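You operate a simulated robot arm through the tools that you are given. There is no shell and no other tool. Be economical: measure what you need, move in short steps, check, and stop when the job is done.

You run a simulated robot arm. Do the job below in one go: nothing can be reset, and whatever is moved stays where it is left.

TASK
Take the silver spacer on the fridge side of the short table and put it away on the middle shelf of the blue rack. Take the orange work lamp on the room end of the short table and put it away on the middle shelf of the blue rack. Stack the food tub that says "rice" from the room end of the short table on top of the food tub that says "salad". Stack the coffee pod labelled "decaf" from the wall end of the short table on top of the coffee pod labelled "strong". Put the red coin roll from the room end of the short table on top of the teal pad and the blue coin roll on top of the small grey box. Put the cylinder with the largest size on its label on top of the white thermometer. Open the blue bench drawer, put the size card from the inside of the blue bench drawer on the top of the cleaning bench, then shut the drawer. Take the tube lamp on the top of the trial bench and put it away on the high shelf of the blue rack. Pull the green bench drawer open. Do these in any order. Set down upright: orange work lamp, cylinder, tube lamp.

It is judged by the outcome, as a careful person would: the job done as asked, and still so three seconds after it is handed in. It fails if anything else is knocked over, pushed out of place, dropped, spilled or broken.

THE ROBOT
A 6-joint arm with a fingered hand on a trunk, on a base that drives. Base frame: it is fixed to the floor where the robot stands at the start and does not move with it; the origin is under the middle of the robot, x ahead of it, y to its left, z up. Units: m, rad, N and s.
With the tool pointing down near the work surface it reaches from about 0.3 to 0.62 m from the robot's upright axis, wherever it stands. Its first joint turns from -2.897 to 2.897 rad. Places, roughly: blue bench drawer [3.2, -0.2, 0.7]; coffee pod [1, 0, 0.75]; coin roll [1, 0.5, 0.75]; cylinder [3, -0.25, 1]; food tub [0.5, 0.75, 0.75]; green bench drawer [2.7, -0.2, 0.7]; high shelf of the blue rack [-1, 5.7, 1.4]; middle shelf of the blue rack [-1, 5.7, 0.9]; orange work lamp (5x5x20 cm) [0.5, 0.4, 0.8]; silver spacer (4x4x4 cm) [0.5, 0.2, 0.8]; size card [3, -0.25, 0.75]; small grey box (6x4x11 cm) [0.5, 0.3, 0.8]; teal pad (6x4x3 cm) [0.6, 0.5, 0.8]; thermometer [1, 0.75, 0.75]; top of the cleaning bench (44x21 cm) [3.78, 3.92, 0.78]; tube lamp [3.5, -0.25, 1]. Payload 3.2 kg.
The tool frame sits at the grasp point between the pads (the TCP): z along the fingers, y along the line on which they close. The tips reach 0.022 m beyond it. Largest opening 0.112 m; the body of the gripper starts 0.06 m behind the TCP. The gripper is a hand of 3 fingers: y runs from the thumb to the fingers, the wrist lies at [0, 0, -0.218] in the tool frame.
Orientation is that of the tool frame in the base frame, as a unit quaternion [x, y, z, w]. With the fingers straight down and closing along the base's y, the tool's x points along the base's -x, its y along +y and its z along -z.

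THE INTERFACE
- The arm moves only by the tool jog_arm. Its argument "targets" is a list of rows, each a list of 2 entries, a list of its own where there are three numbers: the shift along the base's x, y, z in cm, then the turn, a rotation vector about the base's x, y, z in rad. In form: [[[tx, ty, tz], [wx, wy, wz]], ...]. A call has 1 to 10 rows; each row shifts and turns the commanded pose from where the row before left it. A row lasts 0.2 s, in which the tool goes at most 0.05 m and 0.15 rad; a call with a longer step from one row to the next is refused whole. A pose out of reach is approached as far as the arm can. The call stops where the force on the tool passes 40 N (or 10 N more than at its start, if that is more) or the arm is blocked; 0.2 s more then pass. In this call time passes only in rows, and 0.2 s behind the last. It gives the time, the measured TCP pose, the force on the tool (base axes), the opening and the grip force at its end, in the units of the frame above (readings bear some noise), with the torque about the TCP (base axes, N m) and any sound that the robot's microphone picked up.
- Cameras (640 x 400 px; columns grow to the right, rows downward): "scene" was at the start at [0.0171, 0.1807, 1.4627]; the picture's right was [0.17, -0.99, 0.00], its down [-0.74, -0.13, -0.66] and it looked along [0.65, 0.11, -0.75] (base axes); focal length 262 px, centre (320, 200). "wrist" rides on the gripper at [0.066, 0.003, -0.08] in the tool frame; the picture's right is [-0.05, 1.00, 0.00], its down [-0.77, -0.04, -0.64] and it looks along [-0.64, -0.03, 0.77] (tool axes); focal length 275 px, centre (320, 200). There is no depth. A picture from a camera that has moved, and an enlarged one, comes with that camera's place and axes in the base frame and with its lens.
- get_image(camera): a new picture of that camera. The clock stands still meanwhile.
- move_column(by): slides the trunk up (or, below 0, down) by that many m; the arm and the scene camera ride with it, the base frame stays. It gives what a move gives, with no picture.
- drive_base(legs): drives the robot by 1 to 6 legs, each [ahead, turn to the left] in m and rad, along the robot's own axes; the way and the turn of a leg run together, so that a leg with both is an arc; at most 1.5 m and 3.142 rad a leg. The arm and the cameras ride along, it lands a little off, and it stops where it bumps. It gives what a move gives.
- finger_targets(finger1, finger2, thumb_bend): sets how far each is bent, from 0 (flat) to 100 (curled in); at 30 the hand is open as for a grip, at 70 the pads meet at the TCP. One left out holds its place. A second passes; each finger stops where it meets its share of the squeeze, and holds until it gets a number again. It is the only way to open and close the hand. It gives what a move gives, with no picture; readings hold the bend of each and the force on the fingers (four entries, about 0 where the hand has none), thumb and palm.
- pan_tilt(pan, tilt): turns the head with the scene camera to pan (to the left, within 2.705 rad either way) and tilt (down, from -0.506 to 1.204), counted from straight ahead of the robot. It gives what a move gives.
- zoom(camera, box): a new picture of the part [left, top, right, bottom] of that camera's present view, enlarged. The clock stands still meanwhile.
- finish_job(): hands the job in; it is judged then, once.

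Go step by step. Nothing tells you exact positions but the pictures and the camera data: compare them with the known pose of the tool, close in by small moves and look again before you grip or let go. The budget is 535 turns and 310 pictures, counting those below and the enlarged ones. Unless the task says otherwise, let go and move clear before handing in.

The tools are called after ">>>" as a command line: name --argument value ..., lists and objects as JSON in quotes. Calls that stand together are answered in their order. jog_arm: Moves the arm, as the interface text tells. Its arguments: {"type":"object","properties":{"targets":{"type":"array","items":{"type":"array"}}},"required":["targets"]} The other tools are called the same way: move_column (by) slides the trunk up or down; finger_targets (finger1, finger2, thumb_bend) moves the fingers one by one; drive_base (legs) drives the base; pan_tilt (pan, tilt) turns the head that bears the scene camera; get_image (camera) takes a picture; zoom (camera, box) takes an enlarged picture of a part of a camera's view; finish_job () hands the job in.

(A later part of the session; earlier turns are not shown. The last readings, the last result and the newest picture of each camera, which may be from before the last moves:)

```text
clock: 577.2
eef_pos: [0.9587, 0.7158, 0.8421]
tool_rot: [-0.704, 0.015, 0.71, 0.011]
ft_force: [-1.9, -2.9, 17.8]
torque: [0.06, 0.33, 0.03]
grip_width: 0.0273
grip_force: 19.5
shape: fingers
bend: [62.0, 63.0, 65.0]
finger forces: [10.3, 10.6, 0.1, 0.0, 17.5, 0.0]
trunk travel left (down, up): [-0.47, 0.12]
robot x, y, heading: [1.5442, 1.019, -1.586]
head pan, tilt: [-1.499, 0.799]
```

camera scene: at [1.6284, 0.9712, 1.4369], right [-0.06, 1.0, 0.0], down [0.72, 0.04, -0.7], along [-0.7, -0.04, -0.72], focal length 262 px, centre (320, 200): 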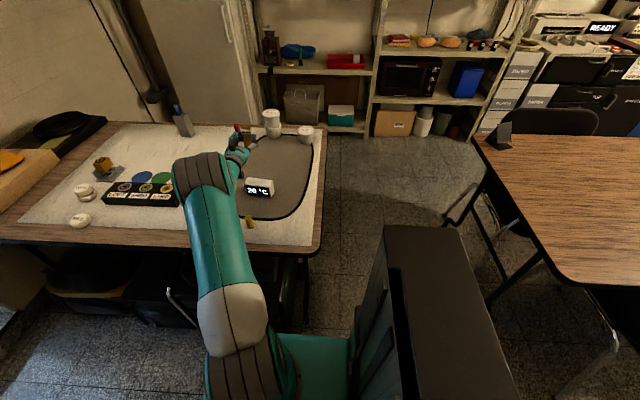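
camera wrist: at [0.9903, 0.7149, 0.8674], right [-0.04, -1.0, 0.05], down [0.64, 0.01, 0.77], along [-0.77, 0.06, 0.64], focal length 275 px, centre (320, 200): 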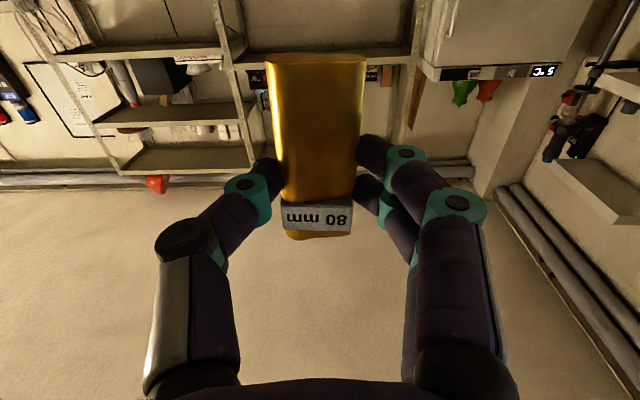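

>>> jog_arm --targets '[[[0, 0, 0.15], [0, 0, 0]]]'

>>> zoom --camera "scene" --box '[220, 150, 270, 200]'

>>> get_image --camera "wrist"

```text
clock: 577.6
eef_pos: [0.9596, 0.716, 0.8429]
tool_rot: [-0.706, 0.015, 0.708, 0.013]
ft_force: [-2.8, -3.0, 17.8]
torque: [0.06, 0.27, 0.07]
grip_width: 0.0275
grip_force: 19.5
shape: fingers
bend: [62.0, 63.0, 65.0]
finger forces: [10.7, 10.7, 0.0, 0.0, 17.3, 0.1]
trunk travel left (down, up): [-0.47, 0.12]
robot x, y, heading: [1.5412, 1.0182, -1.585]
head pan, tilt: [-1.499, 0.799]
```

```text
8.00 times, centred on (245, 175) of scene
camera zoom: at [1.632, 1.0723, 1.4368], right [-0.06, 1.0, 0.0], down [0.71, 0.04, -0.7], along [-0.7, -0.04, -0.72], focal length 2094 px, centre (920, 400)
```

zoom: 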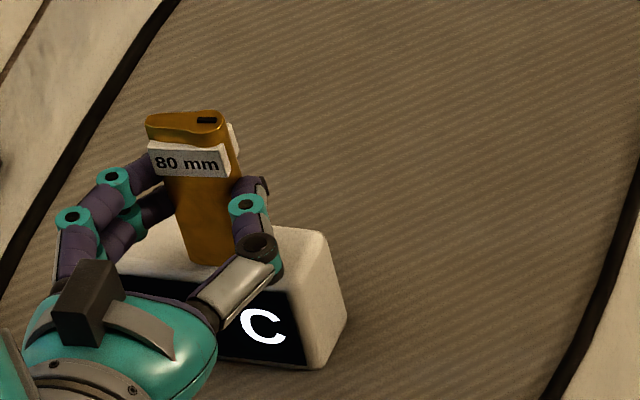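

```text
105 pictures are left
camera wrist: at [1.0396, 0.7086, 0.7756], right [-0.04, -1.0, 0.05], down [0.64, 0.01, 0.77], along [-0.77, 0.06, 0.64], focal length 275 px, centre (320, 200)
```

wrist: 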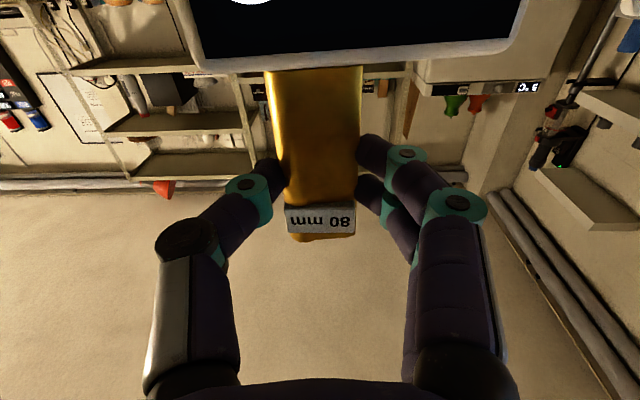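

Cylinder stands squarely on the thermometer. Ease off and open evenly in small steps.

>>> jog_arm --targets '[[[0, 0, 0.15], [0, 0, 0]]]'

>>> finger_targets --finger1 61 --finger2 61 --thumb_bend 63

>>> get_image --camera "wrist"

```text
clock: 578.0
eef_pos: [0.9604, 0.7158, 0.8439]
tool_rot: [-0.706, 0.013, 0.708, 0.012]
ft_force: [-2.2, -2.4, 10.7]
torque: [0.03, 0.18, 0.07]
grip_width: 0.0274
grip_force: 19.1
shape: fingers
bend: [62.0, 63.0, 65.0]
finger forces: [10.4, 10.3, 0.0, 0.0, 17.9, 0.0]
trunk travel left (down, up): [-0.47, 0.12]
robot x, y, heading: [1.5434, 1.015, -1.585]
head pan, tilt: [-1.499, 0.799]
```

```text
clock: 579.0
eef_pos: [0.9586, 0.7154, 0.8432]
tool_rot: [-0.706, 0.014, 0.708, 0.013]
ft_force: [-0.2, -0.4, -1.9]
torque: [-0.03, -0.05, 0.02]
grip_width: 0.0303
grip_force: 3.4
shape: fingers
bend: [59.0, 59.0, 61.0]
finger forces: [1.8, 1.5, 0.0, 0.1, 3.3, 0.0]
trunk travel left (down, up): [-0.47, 0.12]
robot x, y, heading: [1.542, 1.018, -1.587]
head pan, tilt: [-1.499, 0.799]
```

```text
104 pictures are left
camera wrist: at [1.0391, 0.7088, 0.7756], right [-0.04, -1.0, 0.05], down [0.64, 0.01, 0.77], along [-0.77, 0.06, 0.64], focal length 275 px, centre (320, 200)
```

wrist: 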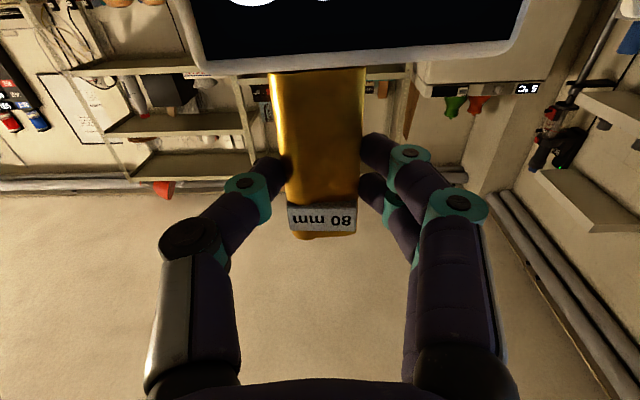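

>>> jog_arm --targets '[[[0, 0, -0.2], [0, 0, 0]]]'

>>> finger_targets --finger1 57 --finger2 57 --thumb_bend 59

>>> get_image --camera "wrist"

```text
clock: 579.4
eef_pos: [0.9585, 0.7153, 0.8418]
tool_rot: [-0.705, 0.014, 0.709, 0.011]
ft_force: [0.1, 0.1, 2.7]
torque: [0.0, -0.02, 0.01]
grip_width: 0.0306
grip_force: 3.3
shape: fingers
bend: [59.0, 59.0, 61.0]
finger forces: [1.7, 1.6, 0.1, 0.1, 3.6, 0.0]
trunk travel left (down, up): [-0.47, 0.12]
robot x, y, heading: [1.5444, 1.0141, -1.584]
head pan, tilt: [-1.499, 0.799]
```

```text
clock: 580.4
eef_pos: [0.9597, 0.7151, 0.8408]
tool_rot: [-0.706, 0.014, 0.708, 0.012]
ft_force: [0.8, 0.0, 0.6]
torque: [-0.01, 0.0, 0.0]
grip_width: 0.0342
grip_force: 0.4
shape: fingers
bend: [56.0, 56.0, 59.0]
finger forces: [0.0, 0.0, 0.0, 0.1, 0.4, 0.1]
trunk travel left (down, up): [-0.47, 0.12]
robot x, y, heading: [1.5462, 1.0163, -1.591]
head pan, tilt: [-1.499, 0.799]
```

```text
103 pictures are left
camera wrist: at [1.0392, 0.7086, 0.7735], right [-0.04, -1.0, 0.05], down [0.64, 0.01, 0.77], along [-0.77, 0.06, 0.64], focal length 275 px, centre (320, 200)
```

wrist: 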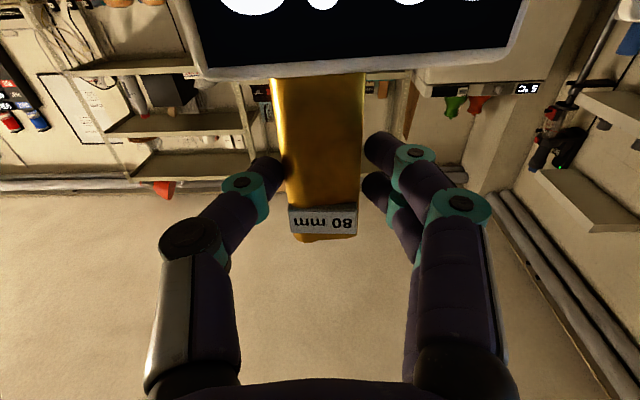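

It stands by itself. Open wider and withdraw straight back (+x).

>>> finger_targets --finger1 48 --finger2 48 --thumb_bend 50

>>> get_image --camera "wrist"

```text
clock: 581.4
eef_pos: [0.9602, 0.7154, 0.8411]
tool_rot: [-0.706, 0.014, 0.708, 0.012]
ft_force: [-0.3, 0.0, -0.1]
torque: [-0.01, 0.01, 0.02]
grip_width: 0.0576
grip_force: 0.0
shape: fingers
bend: [48.0, 48.0, 50.0]
finger forces: [0.0, 0.1, 0.0, 0.0, 0.1, 0.0]
trunk travel left (down, up): [-0.47, 0.12]
robot x, y, heading: [1.5443, 1.0174, -1.583]
head pan, tilt: [-1.499, 0.799]
```

```text
102 pictures are left
camera wrist: at [1.0392, 0.7085, 0.7735], right [-0.04, -1.0, 0.05], down [0.64, 0.01, 0.77], along [-0.77, 0.06, 0.64], focal length 275 px, centre (320, 200)
```

wrist: 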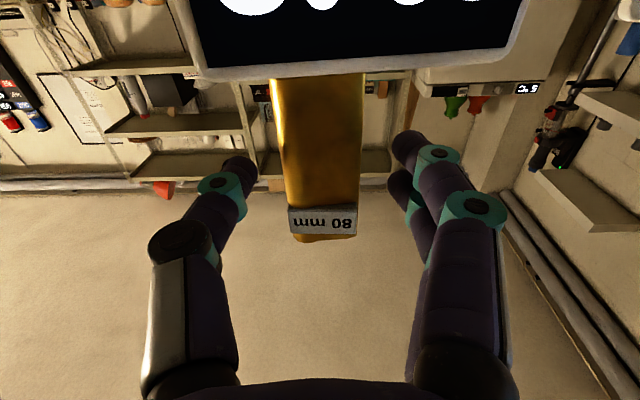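

Withdrawing up is safer for the arm's reach here: fingers slide up along the sides.

>>> jog_arm --targets '[[[0, 0, 1], [0, 0, 0]], [[0, 0, 2], [0, 0, 0]], [[-0.2, 0, 2], [0, 0, 0]], [[-0.2, 0, 2], [0, 0, 0]], [[-0.3, 0, 2], [0, 0, 0]]]'

>>> get_image --camera "scene"

```text
clock: 582.6
eef_pos: [0.9542, 0.716, 0.9323]
tool_rot: [-0.706, 0.014, 0.708, 0.012]
ft_force: [-0.2, 0.1, 0.4]
torque: [0.04, 0.0, -0.01]
grip_width: 0.0575
grip_force: 0.1
shape: fingers
bend: [48.0, 48.0, 50.0]
finger forces: [0.0, 0.0, 0.0, 0.0, 0.0, 0.0]
trunk travel left (down, up): [-0.47, 0.12]
robot x, y, heading: [1.5447, 1.0155, -1.585]
head pan, tilt: [-1.499, 0.799]
```

```text
101 pictures are left
camera scene: at [1.6304, 1.0719, 1.4368], right [-0.06, 1.0, 0.0], down [0.72, 0.04, -0.7], along [-0.7, -0.04, -0.72], focal length 262 px, centre (320, 200)
```

scene: 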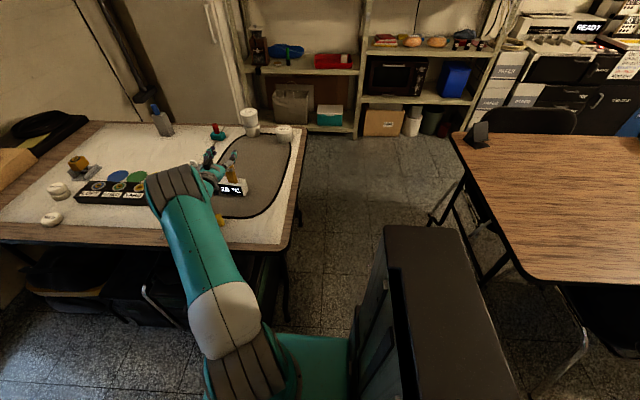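

>>> jog_arm --targets '[[[-0.5, 0, 2], [0, 0, 0]], [[-0.5, 0, 2], [0, 0, 0]]]'

>>> drive_base --legs '[[-0.27, 0]]'

>>> jog_arm --targets '[[[1, 0, 0], [0, -0.13, 0]], [[1, 0, 0], [0, -0.13, 0]], [[1, 0, 0], [0, -0.13, 0]], [[1, 0, 0], [0, -0.13, 0]], [[1, 1, 0], [0, -0.13, 0]], [[1, 1, 0], [0, -0.13, 0]], [[1, 2, 0], [0, -0.13, 0]], [[1, 2, 0], [0, -0.13, 0]], [[1, 2, 0], [0, -0.13, 0]], [[1, 2, 0], [0, -0.13, 0]]]'

>>> zoom --camera "scene" --box '[100, 100, 260, 230]'

```text
clock: 583.2
eef_pos: [0.9413, 0.7159, 0.972]
tool_rot: [-0.706, 0.015, 0.708, 0.013]
ft_force: [0.7, 0.5, 0.3]
torque: [-0.02, 0.0, -0.03]
grip_width: 0.0573
grip_force: 0.1
shape: fingers
bend: [48.0, 48.0, 50.0]
finger forces: [0.0, 0.1, 0.0, 0.1, 0.0, 0.1]
trunk travel left (down, up): [-0.47, 0.12]
robot x, y, heading: [1.5443, 1.0154, -1.587]
head pan, tilt: [-1.499, 0.799]
```

```text
clock: 585.2
eef_pos: [0.9458, 0.9913, 0.9712]
tool_rot: [-0.706, 0.016, 0.708, 0.013]
ft_force: [0.5, -0.2, 0.1]
torque: [-0.01, 0.03, 0.02]
grip_width: 0.0572
grip_force: 0.0
shape: fingers
bend: [48.0, 48.0, 50.0]
finger forces: [0.1, 0.1, 0.1, 0.0, 0.0, 0.1]
trunk travel left (down, up): [-0.47, 0.12]
robot x, y, heading: [1.5483, 1.2898, -1.59]
head pan, tilt: [-1.499, 0.799]
```

```text
clock: 587.4
eef_pos: [1.0445, 1.0908, 0.9725]
tool_rot: [0.991, -0.004, -0.134, -0.02]
ft_force: [-0.4, -0.1, 0.9]
torque: [-0.01, 0.01, 0.01]
grip_width: 0.0574
grip_force: 0.1
shape: fingers
bend: [48.0, 48.0, 50.0]
finger forces: [0.1, 0.0, 0.0, 0.0, 0.0, 0.1]
trunk travel left (down, up): [-0.47, 0.12]
robot x, y, heading: [1.548, 1.2886, -1.589]
head pan, tilt: [-1.499, 0.799]
```

```text
3.08 times, centred on (180, 165) of scene
camera zoom: at [1.635, 1.3433, 1.4369], right [-0.05, 1.0, 0.0], down [0.72, 0.04, -0.7], along [-0.7, -0.04, -0.72], focal length 805 px, centre (751, 308)
```

zoom: 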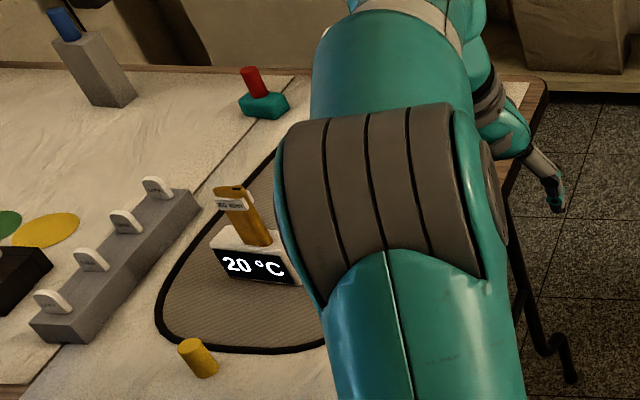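

Cylinder is upright on the thermometer. Next the blue drawer: drive to in front of it and bring the arm to the front.

>>> drive_base --legs '[[0, 1.589], [1.3, 0], [0.38, 0], [0, -1.571]]'

```text
clock: 603.5
eef_pos: [2.7207, 1.0303, 0.9726]
tool_rot: [0.99, -0.017, -0.135, -0.022]
ft_force: [0.1, -0.4, -0.4]
torque: [-0.01, 0.01, 0.01]
grip_width: 0.0576
grip_force: 0.0
shape: fingers
bend: [48.0, 48.0, 50.0]
finger forces: [0.1, 0.0, 0.0, 0.1, 0.0, 0.0]
trunk travel left (down, up): [-0.47, 0.12]
robot x, y, heading: [3.2321, 1.2134, -1.617]
head pan, tilt: [-1.499, 0.799]
```

>>> jog_arm --targets '[[[1.74, -4.27, 0], [0, 0, 0.085]], [[2.1, -4.11, 0], [0, 0, 0.085]], [[2.44, -3.91, 0], [0, 0, 0.085]], [[2.76, -3.69, 0], [0, 0, 0.085]], [[3.07, -3.44, 0], [0, 0, 0.085]], [[3.35, -3.16, 0], [0, 0, 0.085]], [[3.61, -2.87, 0], [0, 0, 0.085]]]'

>>> jog_arm --targets '[[[3.84, -2.55, 0], [0, 0, 0.085]], [[4.05, -2.21, 0], [0, 0, 0.085]], [[4.22, -1.86, 0], [0, 0, 0.085]], [[4.36, -1.49, 0], [0, 0, 0.085]], [[4.47, -1.11, 0], [0, 0, 0.085]], [[4.55, -0.73, 0], [0, 0, 0.085]], [[4.6, -0.33, 0], [0, 0, 0.085]]]'

>>> pan_tilt --pan 0.0 --tilt 0.6

>>> get_image --camera "scene"

```text
clock: 605.1
eef_pos: [2.9133, 0.7743, 0.9711]
tool_rot: [0.952, 0.275, -0.136, 0.019]
ft_force: [-0.2, 0.2, 0.2]
torque: [-0.01, 0.02, -0.01]
grip_width: 0.0577
grip_force: 0.1
shape: fingers
bend: [48.0, 48.0, 50.0]
finger forces: [0.0, 0.0, 0.0, 0.0, 0.0, 0.0]
trunk travel left (down, up): [-0.47, 0.12]
robot x, y, heading: [3.2334, 1.2123, -1.615]
head pan, tilt: [-1.499, 0.799]
```

```text
clock: 606.7
eef_pos: [3.2132, 0.6719, 0.9727]
tool_rot: [0.829, 0.542, -0.124, 0.058]
ft_force: [0.1, 0.4, 0.0]
torque: [-0.02, 0.02, -0.01]
grip_width: 0.0574
grip_force: 0.2
shape: fingers
bend: [48.0, 48.0, 50.0]
finger forces: [0.0, 0.0, 0.0, 0.0, 0.0, 0.1]
trunk travel left (down, up): [-0.47, 0.12]
robot x, y, heading: [3.2297, 1.2109, -1.619]
head pan, tilt: [-1.499, 0.799]
```

```text
clock: 608.3
eef_pos: [3.2114, 0.6715, 0.9728]
tool_rot: [0.829, 0.541, -0.125, 0.058]
ft_force: [-0.1, -0.3, -0.2]
torque: [-0.06, 0.03, 0.0]
grip_width: 0.0574
grip_force: 0.1
shape: fingers
bend: [48.0, 48.0, 50.0]
finger forces: [0.0, 0.0, 0.0, 0.0, 0.0, 0.0]
trunk travel left (down, up): [-0.47, 0.12]
robot x, y, heading: [3.2296, 1.2104, -1.617]
head pan, tilt: [0.0, 0.6]
```

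```text
99 pictures are left
camera scene: at [3.3952, 1.1811, 1.4537], right [-1.0, 0.05, 0.0], down [0.03, 0.56, -0.83], along [-0.04, -0.82, -0.56], focal length 262 px, centre (320, 200)
```

scene: 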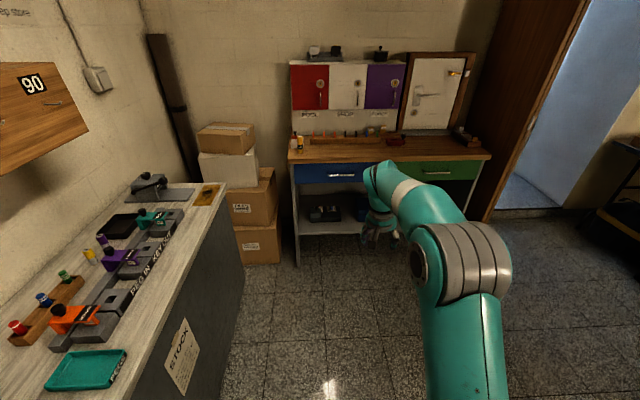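

>>> jog_arm --targets '[[[0.15, -0.7, -1.0], [-0.0961, -0.0831, -0.0518]], [[0.15, -0.7, -1.0], [-0.0961, -0.0831, -0.0518]], [[0.15, -0.7, -1.0], [-0.0961, -0.0831, -0.0518]], [[0.15, -0.7, -1.0], [-0.0961, -0.0831, -0.0518]], [[0.15, -0.7, -1.0], [-0.0961, -0.0831, -0.0518]], [[0.15, -0.7, -1.0], [-0.0961, -0.0831, -0.0518]], [[0.15, -0.7, -1.0], [-0.0961, -0.0831, -0.0518]]]'

>>> jog_arm --targets '[[[0.15, -0.7, -1.5], [-0.0961, -0.0831, -0.0518]], [[0.15, -0.7, -1.5], [-0.0961, -0.0831, -0.0518]], [[0.15, -0.7, -1.5], [-0.0961, -0.0831, -0.0518]], [[0.15, -0.7, -1.5], [-0.0961, -0.0831, -0.0518]], [[0.15, -0.7, -1.5], [-0.0961, -0.0831, -0.0518]], [[0.15, -0.7, -1.5], [-0.0961, -0.0831, -0.0518]]]'

>>> get_image --camera "wrist"

```text
clock: 609.9
eef_pos: [3.2302, 0.6309, 0.9096]
tool_rot: [0.854, 0.325, -0.056, 0.402]
ft_force: [0.6, 0.3, 0.4]
torque: [0.02, 0.0, -0.04]
grip_width: 0.0578
grip_force: 0.1
shape: fingers
bend: [48.0, 48.0, 50.0]
finger forces: [0.1, 0.0, 0.1, 0.1, 0.0, 0.0]
out of reach, approached as far as the arm can: row 6, 7
trunk travel left (down, up): [-0.47, 0.12]
robot x, y, heading: [3.2311, 1.2151, -1.617]
head pan, tilt: [0.0, 0.6]
```

```text
clock: 611.3
eef_pos: [3.1458, 0.4502, 0.9481]
tool_rot: [0.735, 0.055, 0.009, 0.676]
ft_force: [-0.2, 0.0, -0.2]
torque: [0.01, -0.03, -0.02]
grip_width: 0.0576
grip_force: 0.0
shape: fingers
bend: [48.0, 48.0, 50.0]
finger forces: [0.0, 0.1, 0.0, 0.1, 0.0, 0.0]
out of reach, approached as far as the arm can: row 1, 2, 3, 4, 5, 6
trunk travel left (down, up): [-0.47, 0.12]
robot x, y, heading: [3.23, 1.2127, -1.617]
head pan, tilt: [0.0, 0.6]
```

```text
98 pictures are left
camera wrist: at [3.2036, 0.5358, 0.9539], right [0.02, -0.08, 1.0], down [-0.83, 0.56, 0.07], along [-0.56, -0.82, -0.06], focal length 275 px, centre (320, 200)
```

wrist: 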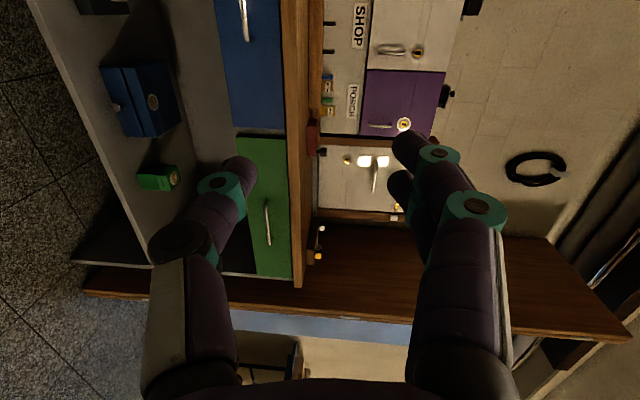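

>>> move_column --by -0.22

>>> jog_arm --targets '[[[2, 0, 0], [-0.0415, -0.0325, -0.045]], [[2, 0, 0], [-0.0415, -0.0325, -0.045]], [[3, 0, 0], [0, 0, 0]]]'

>>> get_image --camera "wrist"

>>> get_image --camera "scene"

```text
clock: 613.6
eef_pos: [3.1452, 0.4505, 0.7282]
tool_rot: [0.734, 0.056, 0.01, 0.677]
ft_force: [-0.8, 1.1, 0.0]
torque: [0.01, 0.0, 0.03]
grip_width: 0.0576
grip_force: 0.0
shape: fingers
bend: [48.0, 48.0, 50.0]
finger forces: [0.0, 0.0, 0.0, 0.0, 0.1, 0.0]
trunk travel left (down, up): [-0.25, 0.34]
robot x, y, heading: [3.2297, 1.2152, -1.618]
head pan, tilt: [0.0, 0.6]
```

```text
clock: 614.5
eef_pos: [3.1775, 0.3904, 0.7468]
tool_rot: [0.708, 0.003, 0.003, 0.706]
ft_force: [0.2, -0.6, -0.4]
torque: [0.01, -0.01, 0.02]
grip_width: 0.0575
grip_force: 0.1
shape: fingers
bend: [48.0, 48.0, 50.0]
finger forces: [0.0, 0.0, 0.0, 0.0, 0.1, 0.0]
out of reach, approached as far as the arm can: row 1, 2, 3
trunk travel left (down, up): [-0.25, 0.34]
robot x, y, heading: [3.2321, 1.2149, -1.617]
head pan, tilt: [0.0, 0.6]
```

```text
97 pictures are left
camera wrist: at [3.2425, 0.4723, 0.7499], right [-0.05, 0.0, 1.0], down [-0.78, 0.63, -0.04], along [-0.63, -0.78, -0.03], focal length 275 px, centre (320, 200)
```

wrist: 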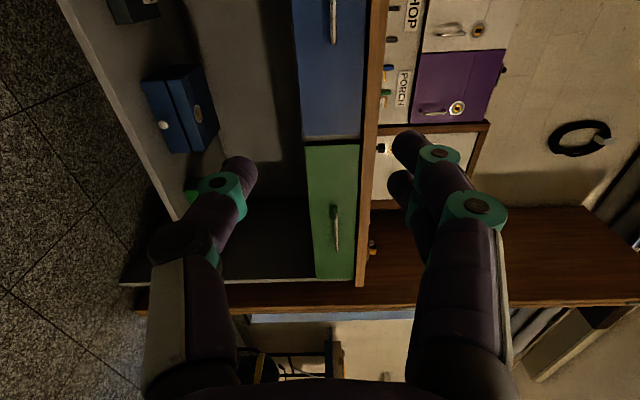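

```text
96 pictures are left
camera scene: at [3.3951, 1.1812, 1.2338], right [-1.0, 0.05, 0.0], down [0.03, 0.56, -0.83], along [-0.04, -0.82, -0.56], focal length 262 px, centre (320, 200)
```

scene: 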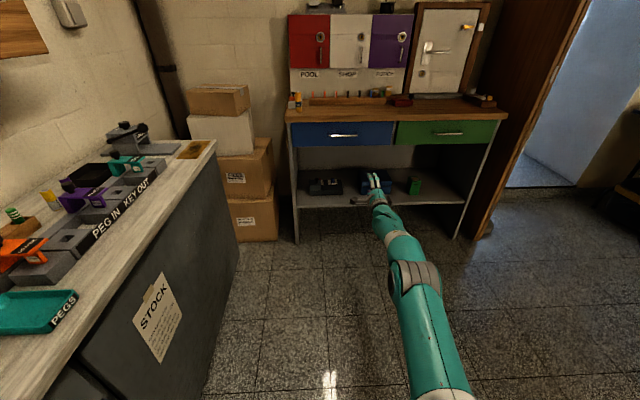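

>>> drive_base --legs '[[0, 0.046], [0.33, 0]]'

>>> get_image --camera "wrist"

>>> get_image --camera "scene"

```text
clock: 617.0
eef_pos: [3.2127, 0.062, 0.7468]
tool_rot: [0.708, 0.018, 0.018, 0.706]
ft_force: [0.5, 0.5, 0.8]
torque: [-0.01, -0.03, 0.03]
grip_width: 0.0576
grip_force: 0.0
shape: fingers
bend: [48.0, 48.0, 50.0]
finger forces: [0.0, 0.0, 0.0, 0.0, 0.0, 0.1]
trunk travel left (down, up): [-0.25, 0.34]
robot x, y, heading: [3.2319, 0.8864, -1.57]
head pan, tilt: [0.0, 0.6]
```

```text
95 pictures are left
camera wrist: at [3.2737, 0.1454, 0.7497], right [-0.05, 0.0, 1.0], down [-0.8, 0.6, -0.04], along [-0.6, -0.8, -0.03], focal length 275 px, centre (320, 200)
```

wrist: 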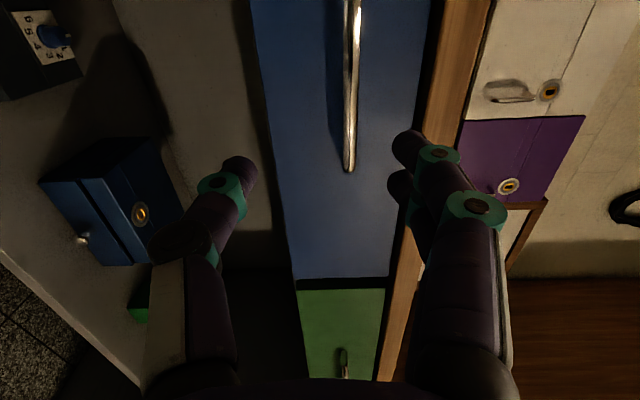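

```text
94 pictures are left
camera scene: at [3.3963, 0.86, 1.2337], right [-1.0, 0.0, 0.0], down [0.0, 0.56, -0.83], along [0.0, -0.83, -0.56], focal length 262 px, centre (320, 200)
```

scene: 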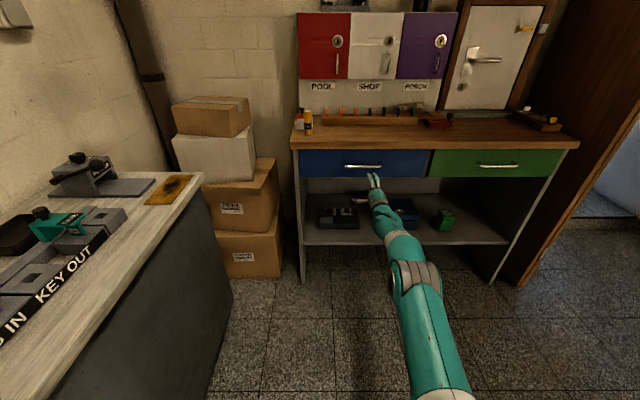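

Handle at about (3.21, −0.06, 0.77). Raise the hand 2.3 cm and drive it onto the handle.

>>> jog_arm --targets '[[[0, 0, 1.2], [0, 0, 0]], [[0, 0, 1.2], [0, 0, 0]]]'

>>> drive_base --legs '[[0.08, 0]]'

>>> get_image --camera "wrist"

```text
clock: 617.6
eef_pos: [3.2133, 0.0624, 0.7713]
tool_rot: [0.707, 0.018, 0.018, 0.706]
ft_force: [0.3, -0.4, 0.3]
torque: [-0.02, -0.05, -0.03]
grip_width: 0.0575
grip_force: 0.2
shape: fingers
bend: [48.0, 48.0, 50.0]
finger forces: [0.0, 0.1, 0.0, 0.0, 0.1, 0.0]
trunk travel left (down, up): [-0.25, 0.34]
robot x, y, heading: [3.2276, 0.8855, -1.57]
head pan, tilt: [0.0, 0.6]
```

```text
clock: 618.7
eef_pos: [3.2141, -0.0157, 0.771]
tool_rot: [0.708, 0.018, 0.019, 0.706]
ft_force: [0.3, 0.8, -1.0]
torque: [-0.01, 0.01, -0.03]
grip_width: 0.0575
grip_force: 0.0
shape: fingers
bend: [48.0, 48.0, 50.0]
finger forces: [0.0, 0.1, 0.1, 0.0, 0.1, 0.1]
trunk travel left (down, up): [-0.25, 0.34]
robot x, y, heading: [3.2321, 0.8082, -1.572]
head pan, tilt: [0.0, 0.6]
```

```text
93 pictures are left
camera wrist: at [3.2748, 0.0674, 0.7733], right [-0.05, 0.0, 1.0], down [-0.8, 0.59, -0.04], along [-0.59, -0.8, -0.03], focal length 275 px, centre (320, 200)
```

wrist: 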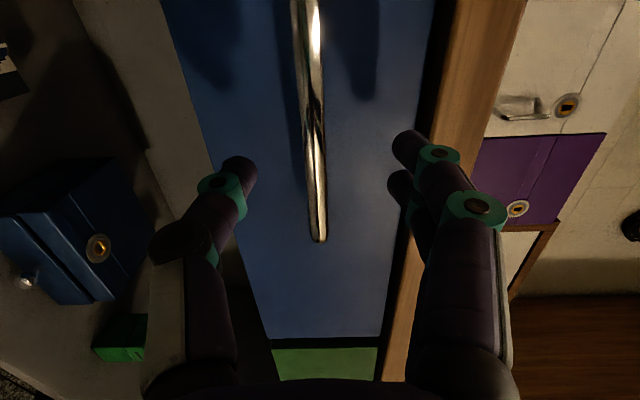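

>>> drive_base --legs '[[0.035, 0]]'

>>> finger_targets --finger1 80 --finger2 80 --thumb_bend 80

>>> get_image --camera "wrist"

```text
clock: 619.5
eef_pos: [3.2147, -0.0524, 0.7709]
tool_rot: [0.708, 0.019, 0.019, 0.706]
ft_force: [0.1, -0.5, -0.5]
torque: [0.0, 0.04, -0.01]
grip_width: 0.0577
grip_force: 0.1
shape: fingers
bend: [48.0, 48.0, 50.0]
finger forces: [0.0, 0.1, 0.0, 0.0, 0.1, 0.1]
trunk travel left (down, up): [-0.25, 0.34]
robot x, y, heading: [3.2319, 0.7697, -1.57]
head pan, tilt: [0.0, 0.6]
```

```text
clock: 620.5
eef_pos: [3.2136, -0.0512, 0.769]
tool_rot: [0.708, 0.019, 0.018, 0.706]
ft_force: [0.9, -3.3, -5.6]
torque: [-0.01, 0.0, -0.02]
grip_width: 0.0001
grip_force: 5.7
shape: fingers
bend: [77.0, 77.0, 75.0]
finger forces: [0.0, 0.0, 0.1, 0.0, 11.9, 0.0]
trunk travel left (down, up): [-0.25, 0.34]
robot x, y, heading: [3.2304, 0.7715, -1.574]
head pan, tilt: [0.0, 0.6]
```

```text
92 pictures are left
camera wrist: at [3.2751, 0.0318, 0.7722], right [-0.05, -0.01, 1.0], down [-0.8, 0.59, -0.03], along [-0.59, -0.8, -0.03], focal length 275 px, centre (320, 200)
```

wrist: 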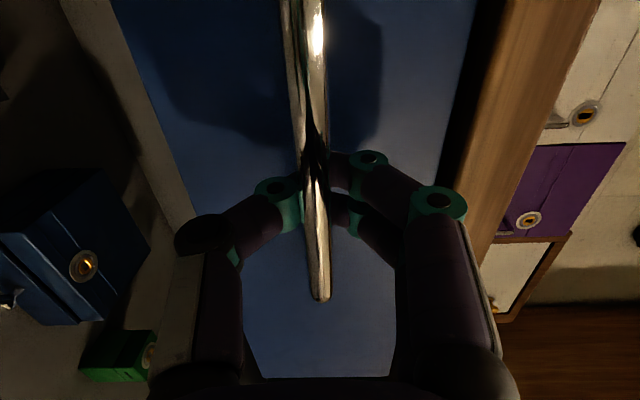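

Fingers are hooked round the bar. Pull by reversing slowly.

>>> drive_base --legs '[[-0.06, 0]]'

>>> get_image --camera "wrist"

```text
clock: 621.5
eef_pos: [3.2147, 0.0095, 0.7707]
tool_rot: [0.708, 0.018, 0.018, 0.706]
ft_force: [-0.1, -0.8, 0.5]
torque: [0.01, 0.01, 0.01]
grip_width: 0.0
grip_force: 0.0
shape: fingers
bend: [78.0, 78.0, 76.0]
finger forces: [0.0, 0.0, 0.1, 0.1, 0.1, 0.0]
trunk travel left (down, up): [-0.25, 0.34]
robot x, y, heading: [3.2325, 0.8314, -1.576]
head pan, tilt: [0.0, 0.6]
```

```text
91 pictures are left
camera wrist: at [3.275, 0.0935, 0.7736], right [-0.05, 0.0, 1.0], down [-0.8, 0.59, -0.04], along [-0.59, -0.8, -0.03], focal length 275 px, centre (320, 200)
```

wrist: 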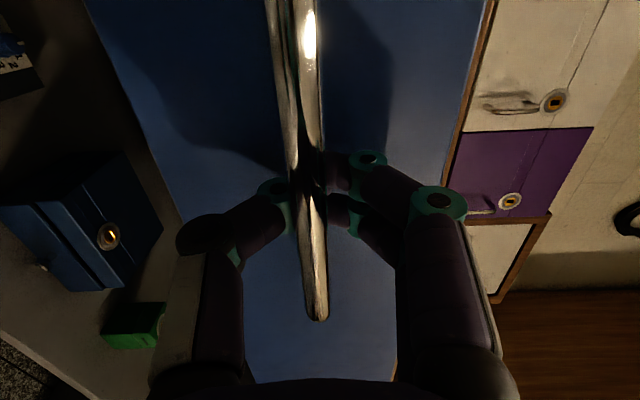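

>>> drive_base --legs '[[-0.16, 0]]'

>>> get_image --camera "scene"

```text
clock: 622.9
eef_pos: [3.2172, 0.1695, 0.7722]
tool_rot: [0.707, 0.02, 0.02, 0.707]
ft_force: [-0.5, 0.2, -0.8]
torque: [-0.01, -0.03, -0.01]
grip_width: 0.0
grip_force: 0.1
shape: fingers
bend: [78.0, 78.0, 76.0]
finger forces: [0.0, 0.0, 0.1, 0.0, 0.0, 0.0]
trunk travel left (down, up): [-0.25, 0.34]
robot x, y, heading: [3.2326, 0.9953, -1.565]
head pan, tilt: [0.0, 0.6]
```

```text
90 pictures are left
camera scene: at [3.3963, 0.9685, 1.2338], right [-1.0, 0.0, 0.0], down [0.0, 0.56, -0.83], along [0.0, -0.83, -0.56], focal length 262 px, centre (320, 200)
```

scene: 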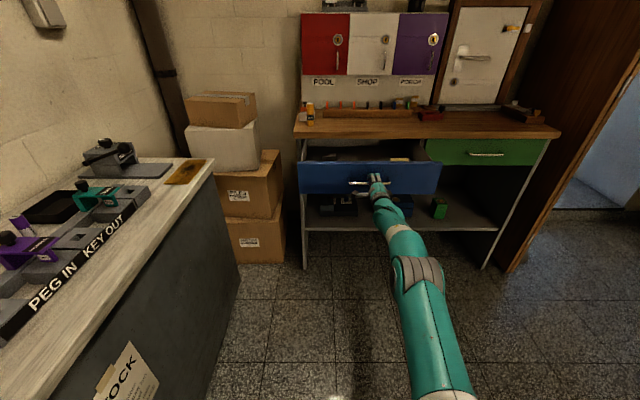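

>>> zoom --camera "scene" --box '[290, 130, 450, 210]'

>>> drive_base --legs '[[-0.06, 0]]'

```text
4.00 times, centred on (370, 170) of scene
camera zoom: at [3.3963, 0.9685, 1.2338], right [-1.0, 0.0, 0.0], down [0.0, 0.56, -0.83], along [0.0, -0.83, -0.56], focal length 1047 px, centre (120, 320)
```

zoom: 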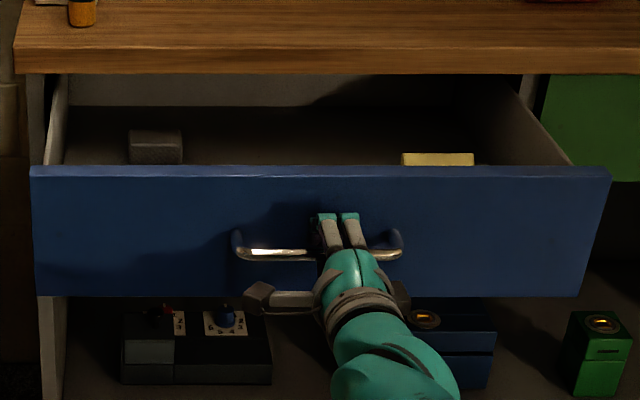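

```text
clock: 623.9
eef_pos: [3.216, 0.2287, 0.7731]
tool_rot: [0.707, 0.02, 0.02, 0.707]
ft_force: [-0.6, -0.1, 0.0]
torque: [-0.03, 0.01, 0.0]
grip_width: 0.0002
grip_force: 0.3
shape: fingers
bend: [78.0, 78.0, 76.0]
finger forces: [0.0, 0.0, 0.1, 0.0, 0.6, 0.0]
trunk travel left (down, up): [-0.25, 0.34]
robot x, y, heading: [3.2275, 1.0529, -1.569]
head pan, tilt: [0.0, 0.6]
```

Drawer is open and a yellow card shows inside at right. Release the handle and back off.

>>> finger_targets --finger1 42 --finger2 42 --thumb_bend 42

>>> drive_base --legs '[[-0.12, 0]]'

>>> move_column --by 0.34

>>> get_image --camera "scene"

```text
clock: 624.9
eef_pos: [3.2171, 0.2288, 0.7719]
tool_rot: [0.706, 0.02, 0.02, 0.708]
ft_force: [-0.5, 0.6, -0.3]
torque: [-0.02, 0.0, 0.01]
grip_width: 0.0774
grip_force: 0.1
shape: fingers
bend: [42.0, 42.0, 42.0]
finger forces: [0.0, 0.0, 0.1, 0.0, 0.1, 0.0]
trunk travel left (down, up): [-0.25, 0.34]
robot x, y, heading: [3.2304, 1.052, -1.565]
head pan, tilt: [0.0, 0.6]
```

```text
clock: 626.1
eef_pos: [3.2168, 0.3474, 0.7708]
tool_rot: [0.707, 0.02, 0.019, 0.707]
ft_force: [-0.5, 0.2, 0.4]
torque: [0.04, 0.0, 0.0]
grip_width: 0.0773
grip_force: 0.1
shape: fingers
bend: [42.0, 42.0, 42.0]
finger forces: [0.1, 0.1, 0.0, 0.0, 0.1, 0.0]
trunk travel left (down, up): [-0.25, 0.34]
robot x, y, heading: [3.2283, 1.1688, -1.567]
head pan, tilt: [0.0, 0.6]
```

```text
clock: 629.4
eef_pos: [3.2168, 0.3472, 1.1121]
tool_rot: [0.707, 0.02, 0.02, 0.707]
ft_force: [-0.3, 0.9, 0.0]
torque: [0.01, 0.02, 0.0]
grip_width: 0.0774
grip_force: 0.2
shape: fingers
bend: [42.0, 42.0, 42.0]
finger forces: [0.0, 0.1, 0.0, 0.0, 0.1, 0.1]
trunk travel left (down, up): [-0.59, 0.0]
robot x, y, heading: [3.2313, 1.1711, -1.568]
head pan, tilt: [0.0, 0.6]
```

```text
88 pictures are left
camera scene: at [3.3957, 1.1454, 1.5737], right [-1.0, 0.0, 0.0], down [0.0, 0.56, -0.83], along [0.0, -0.83, -0.56], focal length 262 px, centre (320, 200)
```

scene: 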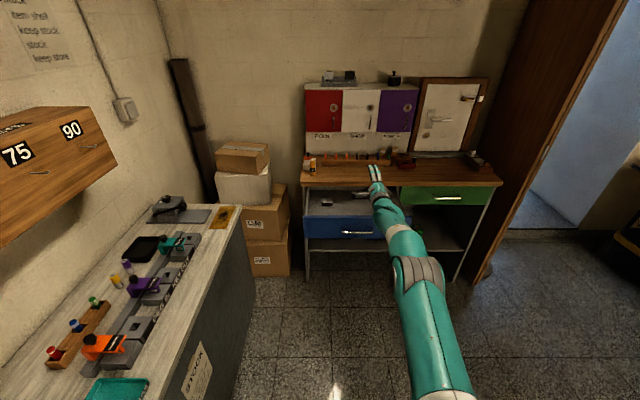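

Now bring the hand to point down while retracting.

>>> jog_arm --targets '[[[0, 2.3, -0.5], [0.131, 0, 0]], [[0, 2.3, -0.5], [0.131, 0, 0]], [[0, 2.3, -0.5], [0.131, 0, 0]], [[0, 2.3, -0.5], [0.131, 0, 0]], [[0, 2.3, -0.5], [0.131, 0, 0]], [[0, 2.3, -0.5], [0.131, 0, 0]], [[0, 2.3, -0.5], [0.131, 0, 0]], [[0, 2.3, -0.5], [0.131, 0, 0]], [[0, 2.3, -0.5], [0.131, 0, 0]], [[0, 2.3, -0.5], [0.131, 0, 0]]]'

>>> jog_arm --targets '[[[0, 2, -0.5], [0.131, 0, 0]], [[0, 2, -0.5], [0.131, 0, 0]]]'

```text
clock: 631.6
eef_pos: [3.2258, 0.5436, 1.073]
tool_rot: [0.978, 0.008, 0.042, 0.203]
ft_force: [-0.7, 0.3, -0.4]
torque: [0.01, 0.0, 0.03]
grip_width: 0.0779
grip_force: 0.2
shape: fingers
bend: [42.0, 42.0, 42.0]
finger forces: [0.0, 0.0, 0.1, 0.0, 0.1, 0.0]
out of reach, approached as far as the arm can: row 4, 5, 6
trunk travel left (down, up): [-0.59, 0.0]
robot x, y, heading: [3.2257, 1.1708, -1.568]
head pan, tilt: [0.0, 0.6]
```

```text
clock: 632.2
eef_pos: [3.2262, 0.5823, 1.0624]
tool_rot: [0.996, 0.003, 0.044, 0.073]
ft_force: [0.5, 0.1, 0.7]
torque: [-0.03, 0.02, 0.01]
grip_width: 0.0779
grip_force: 0.1
shape: fingers
bend: [42.0, 42.0, 42.0]
finger forces: [0.0, 0.0, 0.0, 0.1, 0.0, 0.0]
trunk travel left (down, up): [-0.59, 0.0]
robot x, y, heading: [3.2297, 1.1702, -1.567]
head pan, tilt: [0.0, 0.6]
```

>>> jog_arm --targets '[[[0, 0, 0], [0.073, 0.044, 0]], [[0, 0, -1], [0.073, 0.044, 0]]]'

>>> drive_base --legs '[[0.55, 0]]'

>>> get_image --camera "wrist"

>>> pan_tilt --pan -0.1 --tilt 0.95

>>> get_image --camera "scene"

```text
clock: 632.8
eef_pos: [3.2262, 0.5819, 1.0514]
tool_rot: [1.0, 0.002, 0.0, 0.001]
ft_force: [0.4, -0.2, -0.6]
torque: [-0.01, -0.02, 0.03]
grip_width: 0.0776
grip_force: 0.0
shape: fingers
bend: [42.0, 42.0, 42.0]
finger forces: [0.1, 0.0, 0.0, 0.0, 0.1, 0.0]
trunk travel left (down, up): [-0.59, 0.0]
robot x, y, heading: [3.2311, 1.1713, -1.563]
head pan, tilt: [0.0, 0.6]
```

```text
clock: 636.0
eef_pos: [3.2211, 0.035, 1.0509]
tool_rot: [1.0, -0.001, -0.001, 0.001]
ft_force: [-0.4, -0.1, -0.3]
torque: [-0.02, 0.0, -0.01]
grip_width: 0.0778
grip_force: 0.0
shape: fingers
bend: [42.0, 42.0, 42.0]
finger forces: [0.0, 0.0, 0.0, 0.0, 0.0, 0.0]
trunk travel left (down, up): [-0.59, 0.0]
robot x, y, heading: [3.2296, 0.6257, -1.579]
head pan, tilt: [0.0, 0.6]
```

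```text
87 pictures are left
camera wrist: at [3.2874, 0.0318, 1.1306], right [-0.05, -1.0, 0.0], down [-0.77, 0.04, 0.64], along [-0.64, 0.03, -0.77], focal length 275 px, centre (320, 200)
```

wrist: 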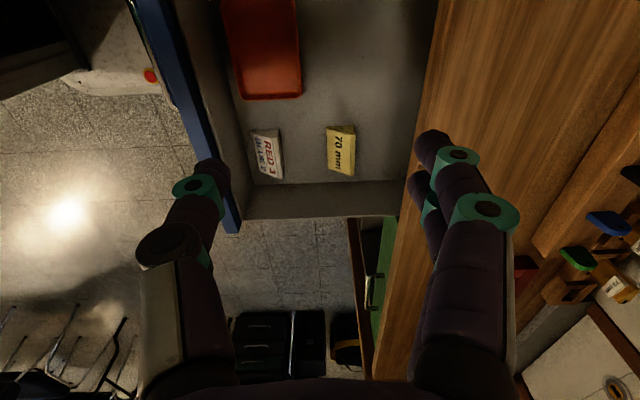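

```text
clock: 636.8
eef_pos: [3.2225, 0.0359, 1.0507]
tool_rot: [1.0, -0.001, -0.001, 0.001]
ft_force: [-0.1, -0.7, 0.6]
torque: [-0.02, 0.0, 0.02]
grip_width: 0.0779
grip_force: 0.0
shape: fingers
bend: [42.0, 42.0, 42.0]
finger forces: [0.0, 0.1, 0.0, 0.0, 0.1, 0.0]
trunk travel left (down, up): [-0.59, 0.0]
robot x, y, heading: [3.2302, 0.6198, -1.58]
head pan, tilt: [-0.099, 0.949]
```

```text
86 pictures are left
camera scene: at [3.3879, 0.6133, 1.5454], right [-0.99, 0.1, 0.0], down [0.08, 0.81, -0.58], along [-0.06, -0.58, -0.81], focal length 262 px, centre (320, 200)
```

scene: 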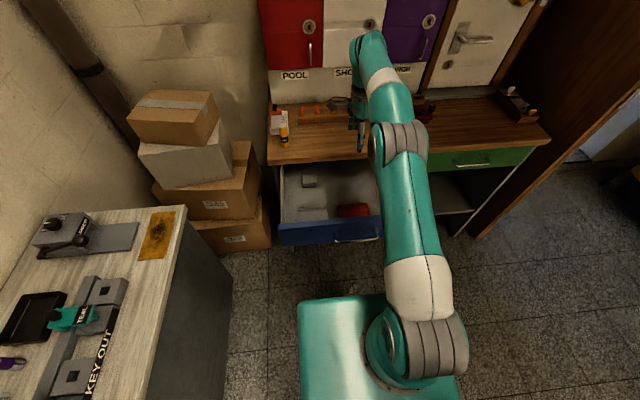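

>>> zoom --camera "wrist" --box '[230, 110, 410, 220]'

>>> zoom --camera "scene" --box '[270, 150, 400, 250]'

```text
3.56 times, centred on (320, 165) of wrist
camera zoom: at [3.2874, 0.0322, 1.1308], right [-0.05, -1.0, 0.0], down [-0.77, 0.04, 0.64], along [-0.64, 0.03, -0.77], focal length 979 px, centre (320, 324)
```

zoom: 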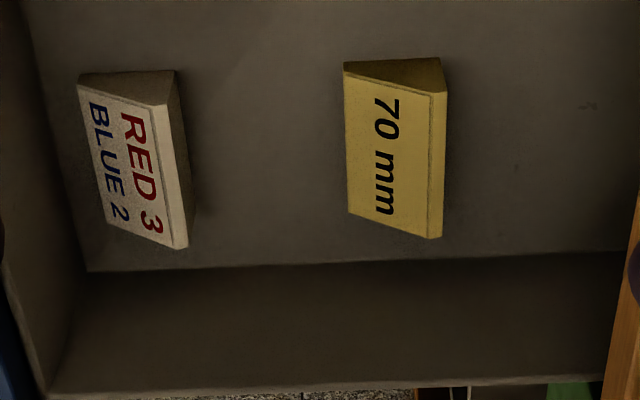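

```text
4.00 times, centred on (335, 200) of scene
camera zoom: at [3.3879, 0.6133, 1.5454], right [-0.99, 0.1, 0.0], down [0.08, 0.81, -0.58], along [-0.06, -0.58, -0.81], focal length 1047 px, centre (260, 200)
```

zoom: 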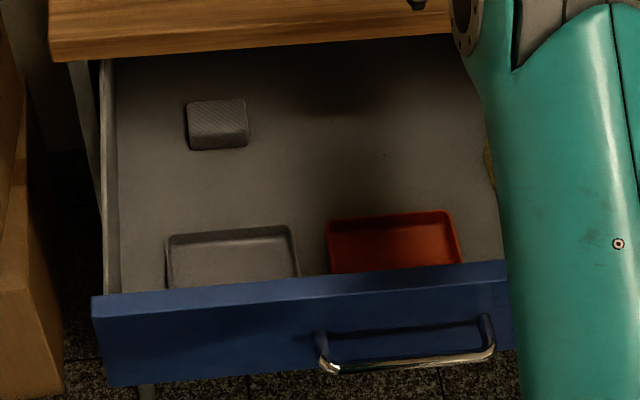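

The yellow "70 mm" wedge card is the size card, at about (3.075, 0.01). I drive a bit closer and turn the hand to close along x on its flat ends.

>>> drive_base --legs '[[0.1, 0]]'

>>> jog_arm --targets '[[[-1.4, 0.7, 0], [0, 0, 0.14]], [[-1.4, 0.7, 0], [0, 0, 0.14]], [[-1.4, 0.7, 0], [0, 0, 0.14]], [[-1.4, 0.7, 0], [0, 0, 0.14]], [[-1.3, 0.7, 0], [0, 0, 0.14]], [[-1.3, 0.7, 0], [0, 0, 0.14]], [[-1.3, 0.7, 0], [0, 0, 0.14]], [[-1.3, 0.7, 0], [0, 0, 0.14]], [[-1.3, 0.7, 0], [0, 0, 0.14]], [[-1.3, 0.7, 0], [0, 0, 0.14]]]'

>>> jog_arm --targets '[[[-1, 0.4, -2], [0, 0, 0.14]], [[0, 0, -4], [0, 0, 0.03]]]'

>>> finger_targets --finger1 33 --finger2 33 --thumb_bend 33

>>> get_image --camera "wrist"

```text
clock: 638.0
eef_pos: [3.2204, -0.0648, 1.0495]
tool_rot: [1.0, 0.0, -0.001, 0.001]
ft_force: [0.1, 0.7, 0.9]
torque: [0.06, 0.0, -0.01]
grip_width: 0.0777
grip_force: 0.0
shape: fingers
bend: [42.0, 42.0, 42.0]
finger forces: [0.1, 0.1, 0.1, 0.1, 0.0, 0.0]
trunk travel left (down, up): [-0.59, 0.0]
robot x, y, heading: [3.2286, 0.5237, -1.575]
head pan, tilt: [-0.099, 0.949]
```

```text
clock: 640.2
eef_pos: [3.0881, 0.0065, 1.0514]
tool_rot: [0.764, 0.645, 0.0, 0.002]
ft_force: [-0.3, 0.8, 0.1]
torque: [0.0, 0.03, 0.01]
grip_width: 0.0777
grip_force: 0.0
shape: fingers
bend: [42.0, 42.0, 42.0]
finger forces: [0.1, 0.0, 0.0, 0.0, 0.0, 0.0]
trunk travel left (down, up): [-0.59, 0.0]
robot x, y, heading: [3.2253, 0.5242, -1.577]
head pan, tilt: [-0.099, 0.949]
```

```text
clock: 640.8
eef_pos: [3.0774, 0.0096, 0.9922]
tool_rot: [0.707, 0.707, 0.0, 0.002]
ft_force: [0.2, -0.3, -0.2]
torque: [0.03, 0.01, 0.01]
grip_width: 0.0778
grip_force: 0.1
shape: fingers
bend: [42.0, 42.0, 42.0]
finger forces: [0.0, 0.0, 0.0, 0.0, 0.0, 0.0]
trunk travel left (down, up): [-0.59, 0.0]
robot x, y, heading: [3.2297, 0.5256, -1.575]
head pan, tilt: [-0.099, 0.949]
```

```text
clock: 641.8
eef_pos: [3.0785, 0.0106, 0.9926]
tool_rot: [0.708, 0.706, 0.0, 0.001]
ft_force: [0.4, 0.5, -0.1]
torque: [-0.04, 0.01, 0.0]
grip_width: 0.103
grip_force: 0.2
shape: fingers
bend: [33.0, 33.0, 33.0]
finger forces: [0.1, 0.0, 0.1, 0.0, 0.0, 0.0]
trunk travel left (down, up): [-0.59, 0.0]
robot x, y, heading: [3.2275, 0.5235, -1.572]
head pan, tilt: [-0.099, 0.949]
```

```text
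83 pictures are left
camera wrist: at [3.0805, 0.0764, 1.0718], right [1.0, -0.05, 0.0], down [-0.04, -0.77, 0.64], along [-0.03, -0.64, -0.77], focal length 275 px, centre (320, 200)
```

wrist: 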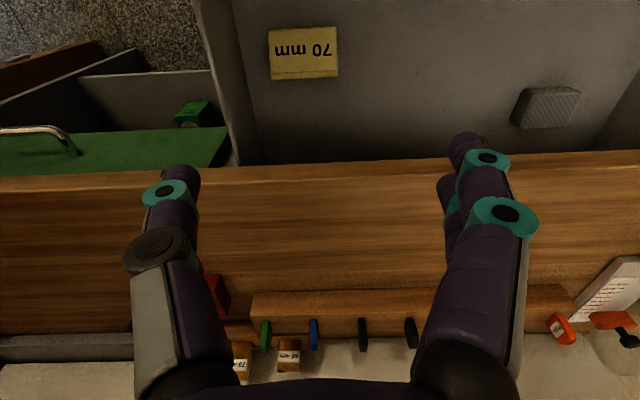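

>>> jog_arm --targets '[[[-1.8, 0, -4], [0, 0, 0]], [[0, 0, -4.5], [0, 0, 0]], [[0, 0, -4.5], [0, 0, 0]], [[0, 0, -4.5], [0, 0, 0]]]'

>>> get_image --camera "wrist"

```text
clock: 642.8
eef_pos: [3.0589, 0.011, 0.8143]
tool_rot: [0.708, 0.706, -0.001, 0.001]
ft_force: [0.2, -1.0, -0.2]
torque: [0.03, 0.0, 0.02]
grip_width: 0.1029
grip_force: 0.1
shape: fingers
bend: [33.0, 33.0, 33.0]
finger forces: [0.0, 0.0, 0.0, 0.0, 0.0, 0.1]
trunk travel left (down, up): [-0.59, 0.0]
robot x, y, heading: [3.2289, 0.5253, -1.574]
head pan, tilt: [-0.099, 0.949]
```

```text
82 pictures are left
camera wrist: at [3.0612, 0.0767, 0.895], right [1.0, -0.05, 0.0], down [-0.04, -0.77, 0.64], along [-0.03, -0.64, -0.77], focal length 275 px, centre (320, 200)
```

wrist: 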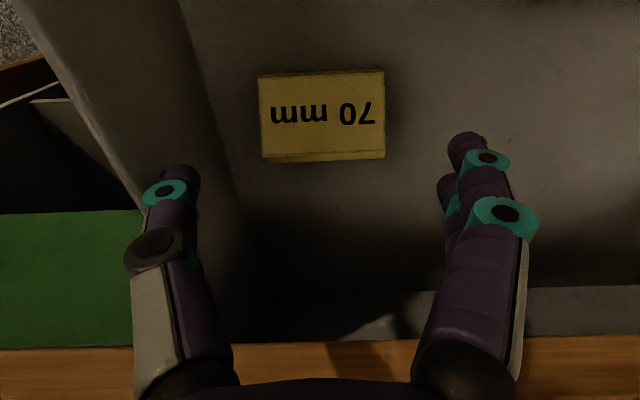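

>>> finger_targets --finger1 36 --finger2 36 --thumb_bend 36

>>> jog_arm --targets '[[[0.1, 0, -3], [0, 0, 0]], [[0, 0, -2], [0, 0, 0]]]'

>>> get_image --camera "wrist"

```text
clock: 643.8
eef_pos: [3.0582, 0.0106, 0.8163]
tool_rot: [0.708, 0.706, 0.001, 0.001]
ft_force: [0.3, 0.0, 0.6]
torque: [0.0, 0.0, -0.02]
grip_width: 0.0958
grip_force: 0.0
shape: fingers
bend: [36.0, 36.0, 36.0]
finger forces: [0.0, 0.0, 0.0, 0.0, 0.0, 0.0]
trunk travel left (down, up): [-0.59, 0.0]
robot x, y, heading: [3.2279, 0.5262, -1.577]
head pan, tilt: [-0.099, 0.949]
```

```text
clock: 644.4
eef_pos: [3.0611, 0.0109, 0.7657]
tool_rot: [0.708, 0.706, 0.001, 0.0]
ft_force: [0.4, 0.0, 0.3]
torque: [-0.04, -0.02, -0.02]
grip_width: 0.0957
grip_force: 0.1
shape: fingers
bend: [36.0, 36.0, 36.0]
finger forces: [0.1, 0.1, 0.1, 0.0, 0.0, 0.0]
trunk travel left (down, up): [-0.59, 0.0]
robot x, y, heading: [3.2305, 0.5279, -1.576]
head pan, tilt: [-0.099, 0.949]
```

```text
81 pictures are left
camera wrist: at [3.0623, 0.0773, 0.8442], right [1.0, -0.05, 0.0], down [-0.04, -0.77, 0.64], along [-0.03, -0.64, -0.77], focal length 275 px, centre (320, 200)
```

wrist: 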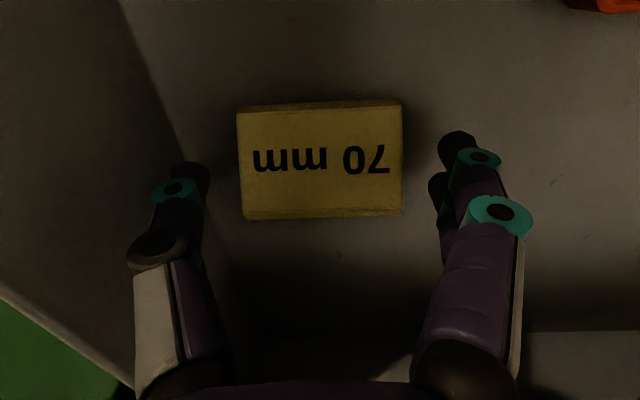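

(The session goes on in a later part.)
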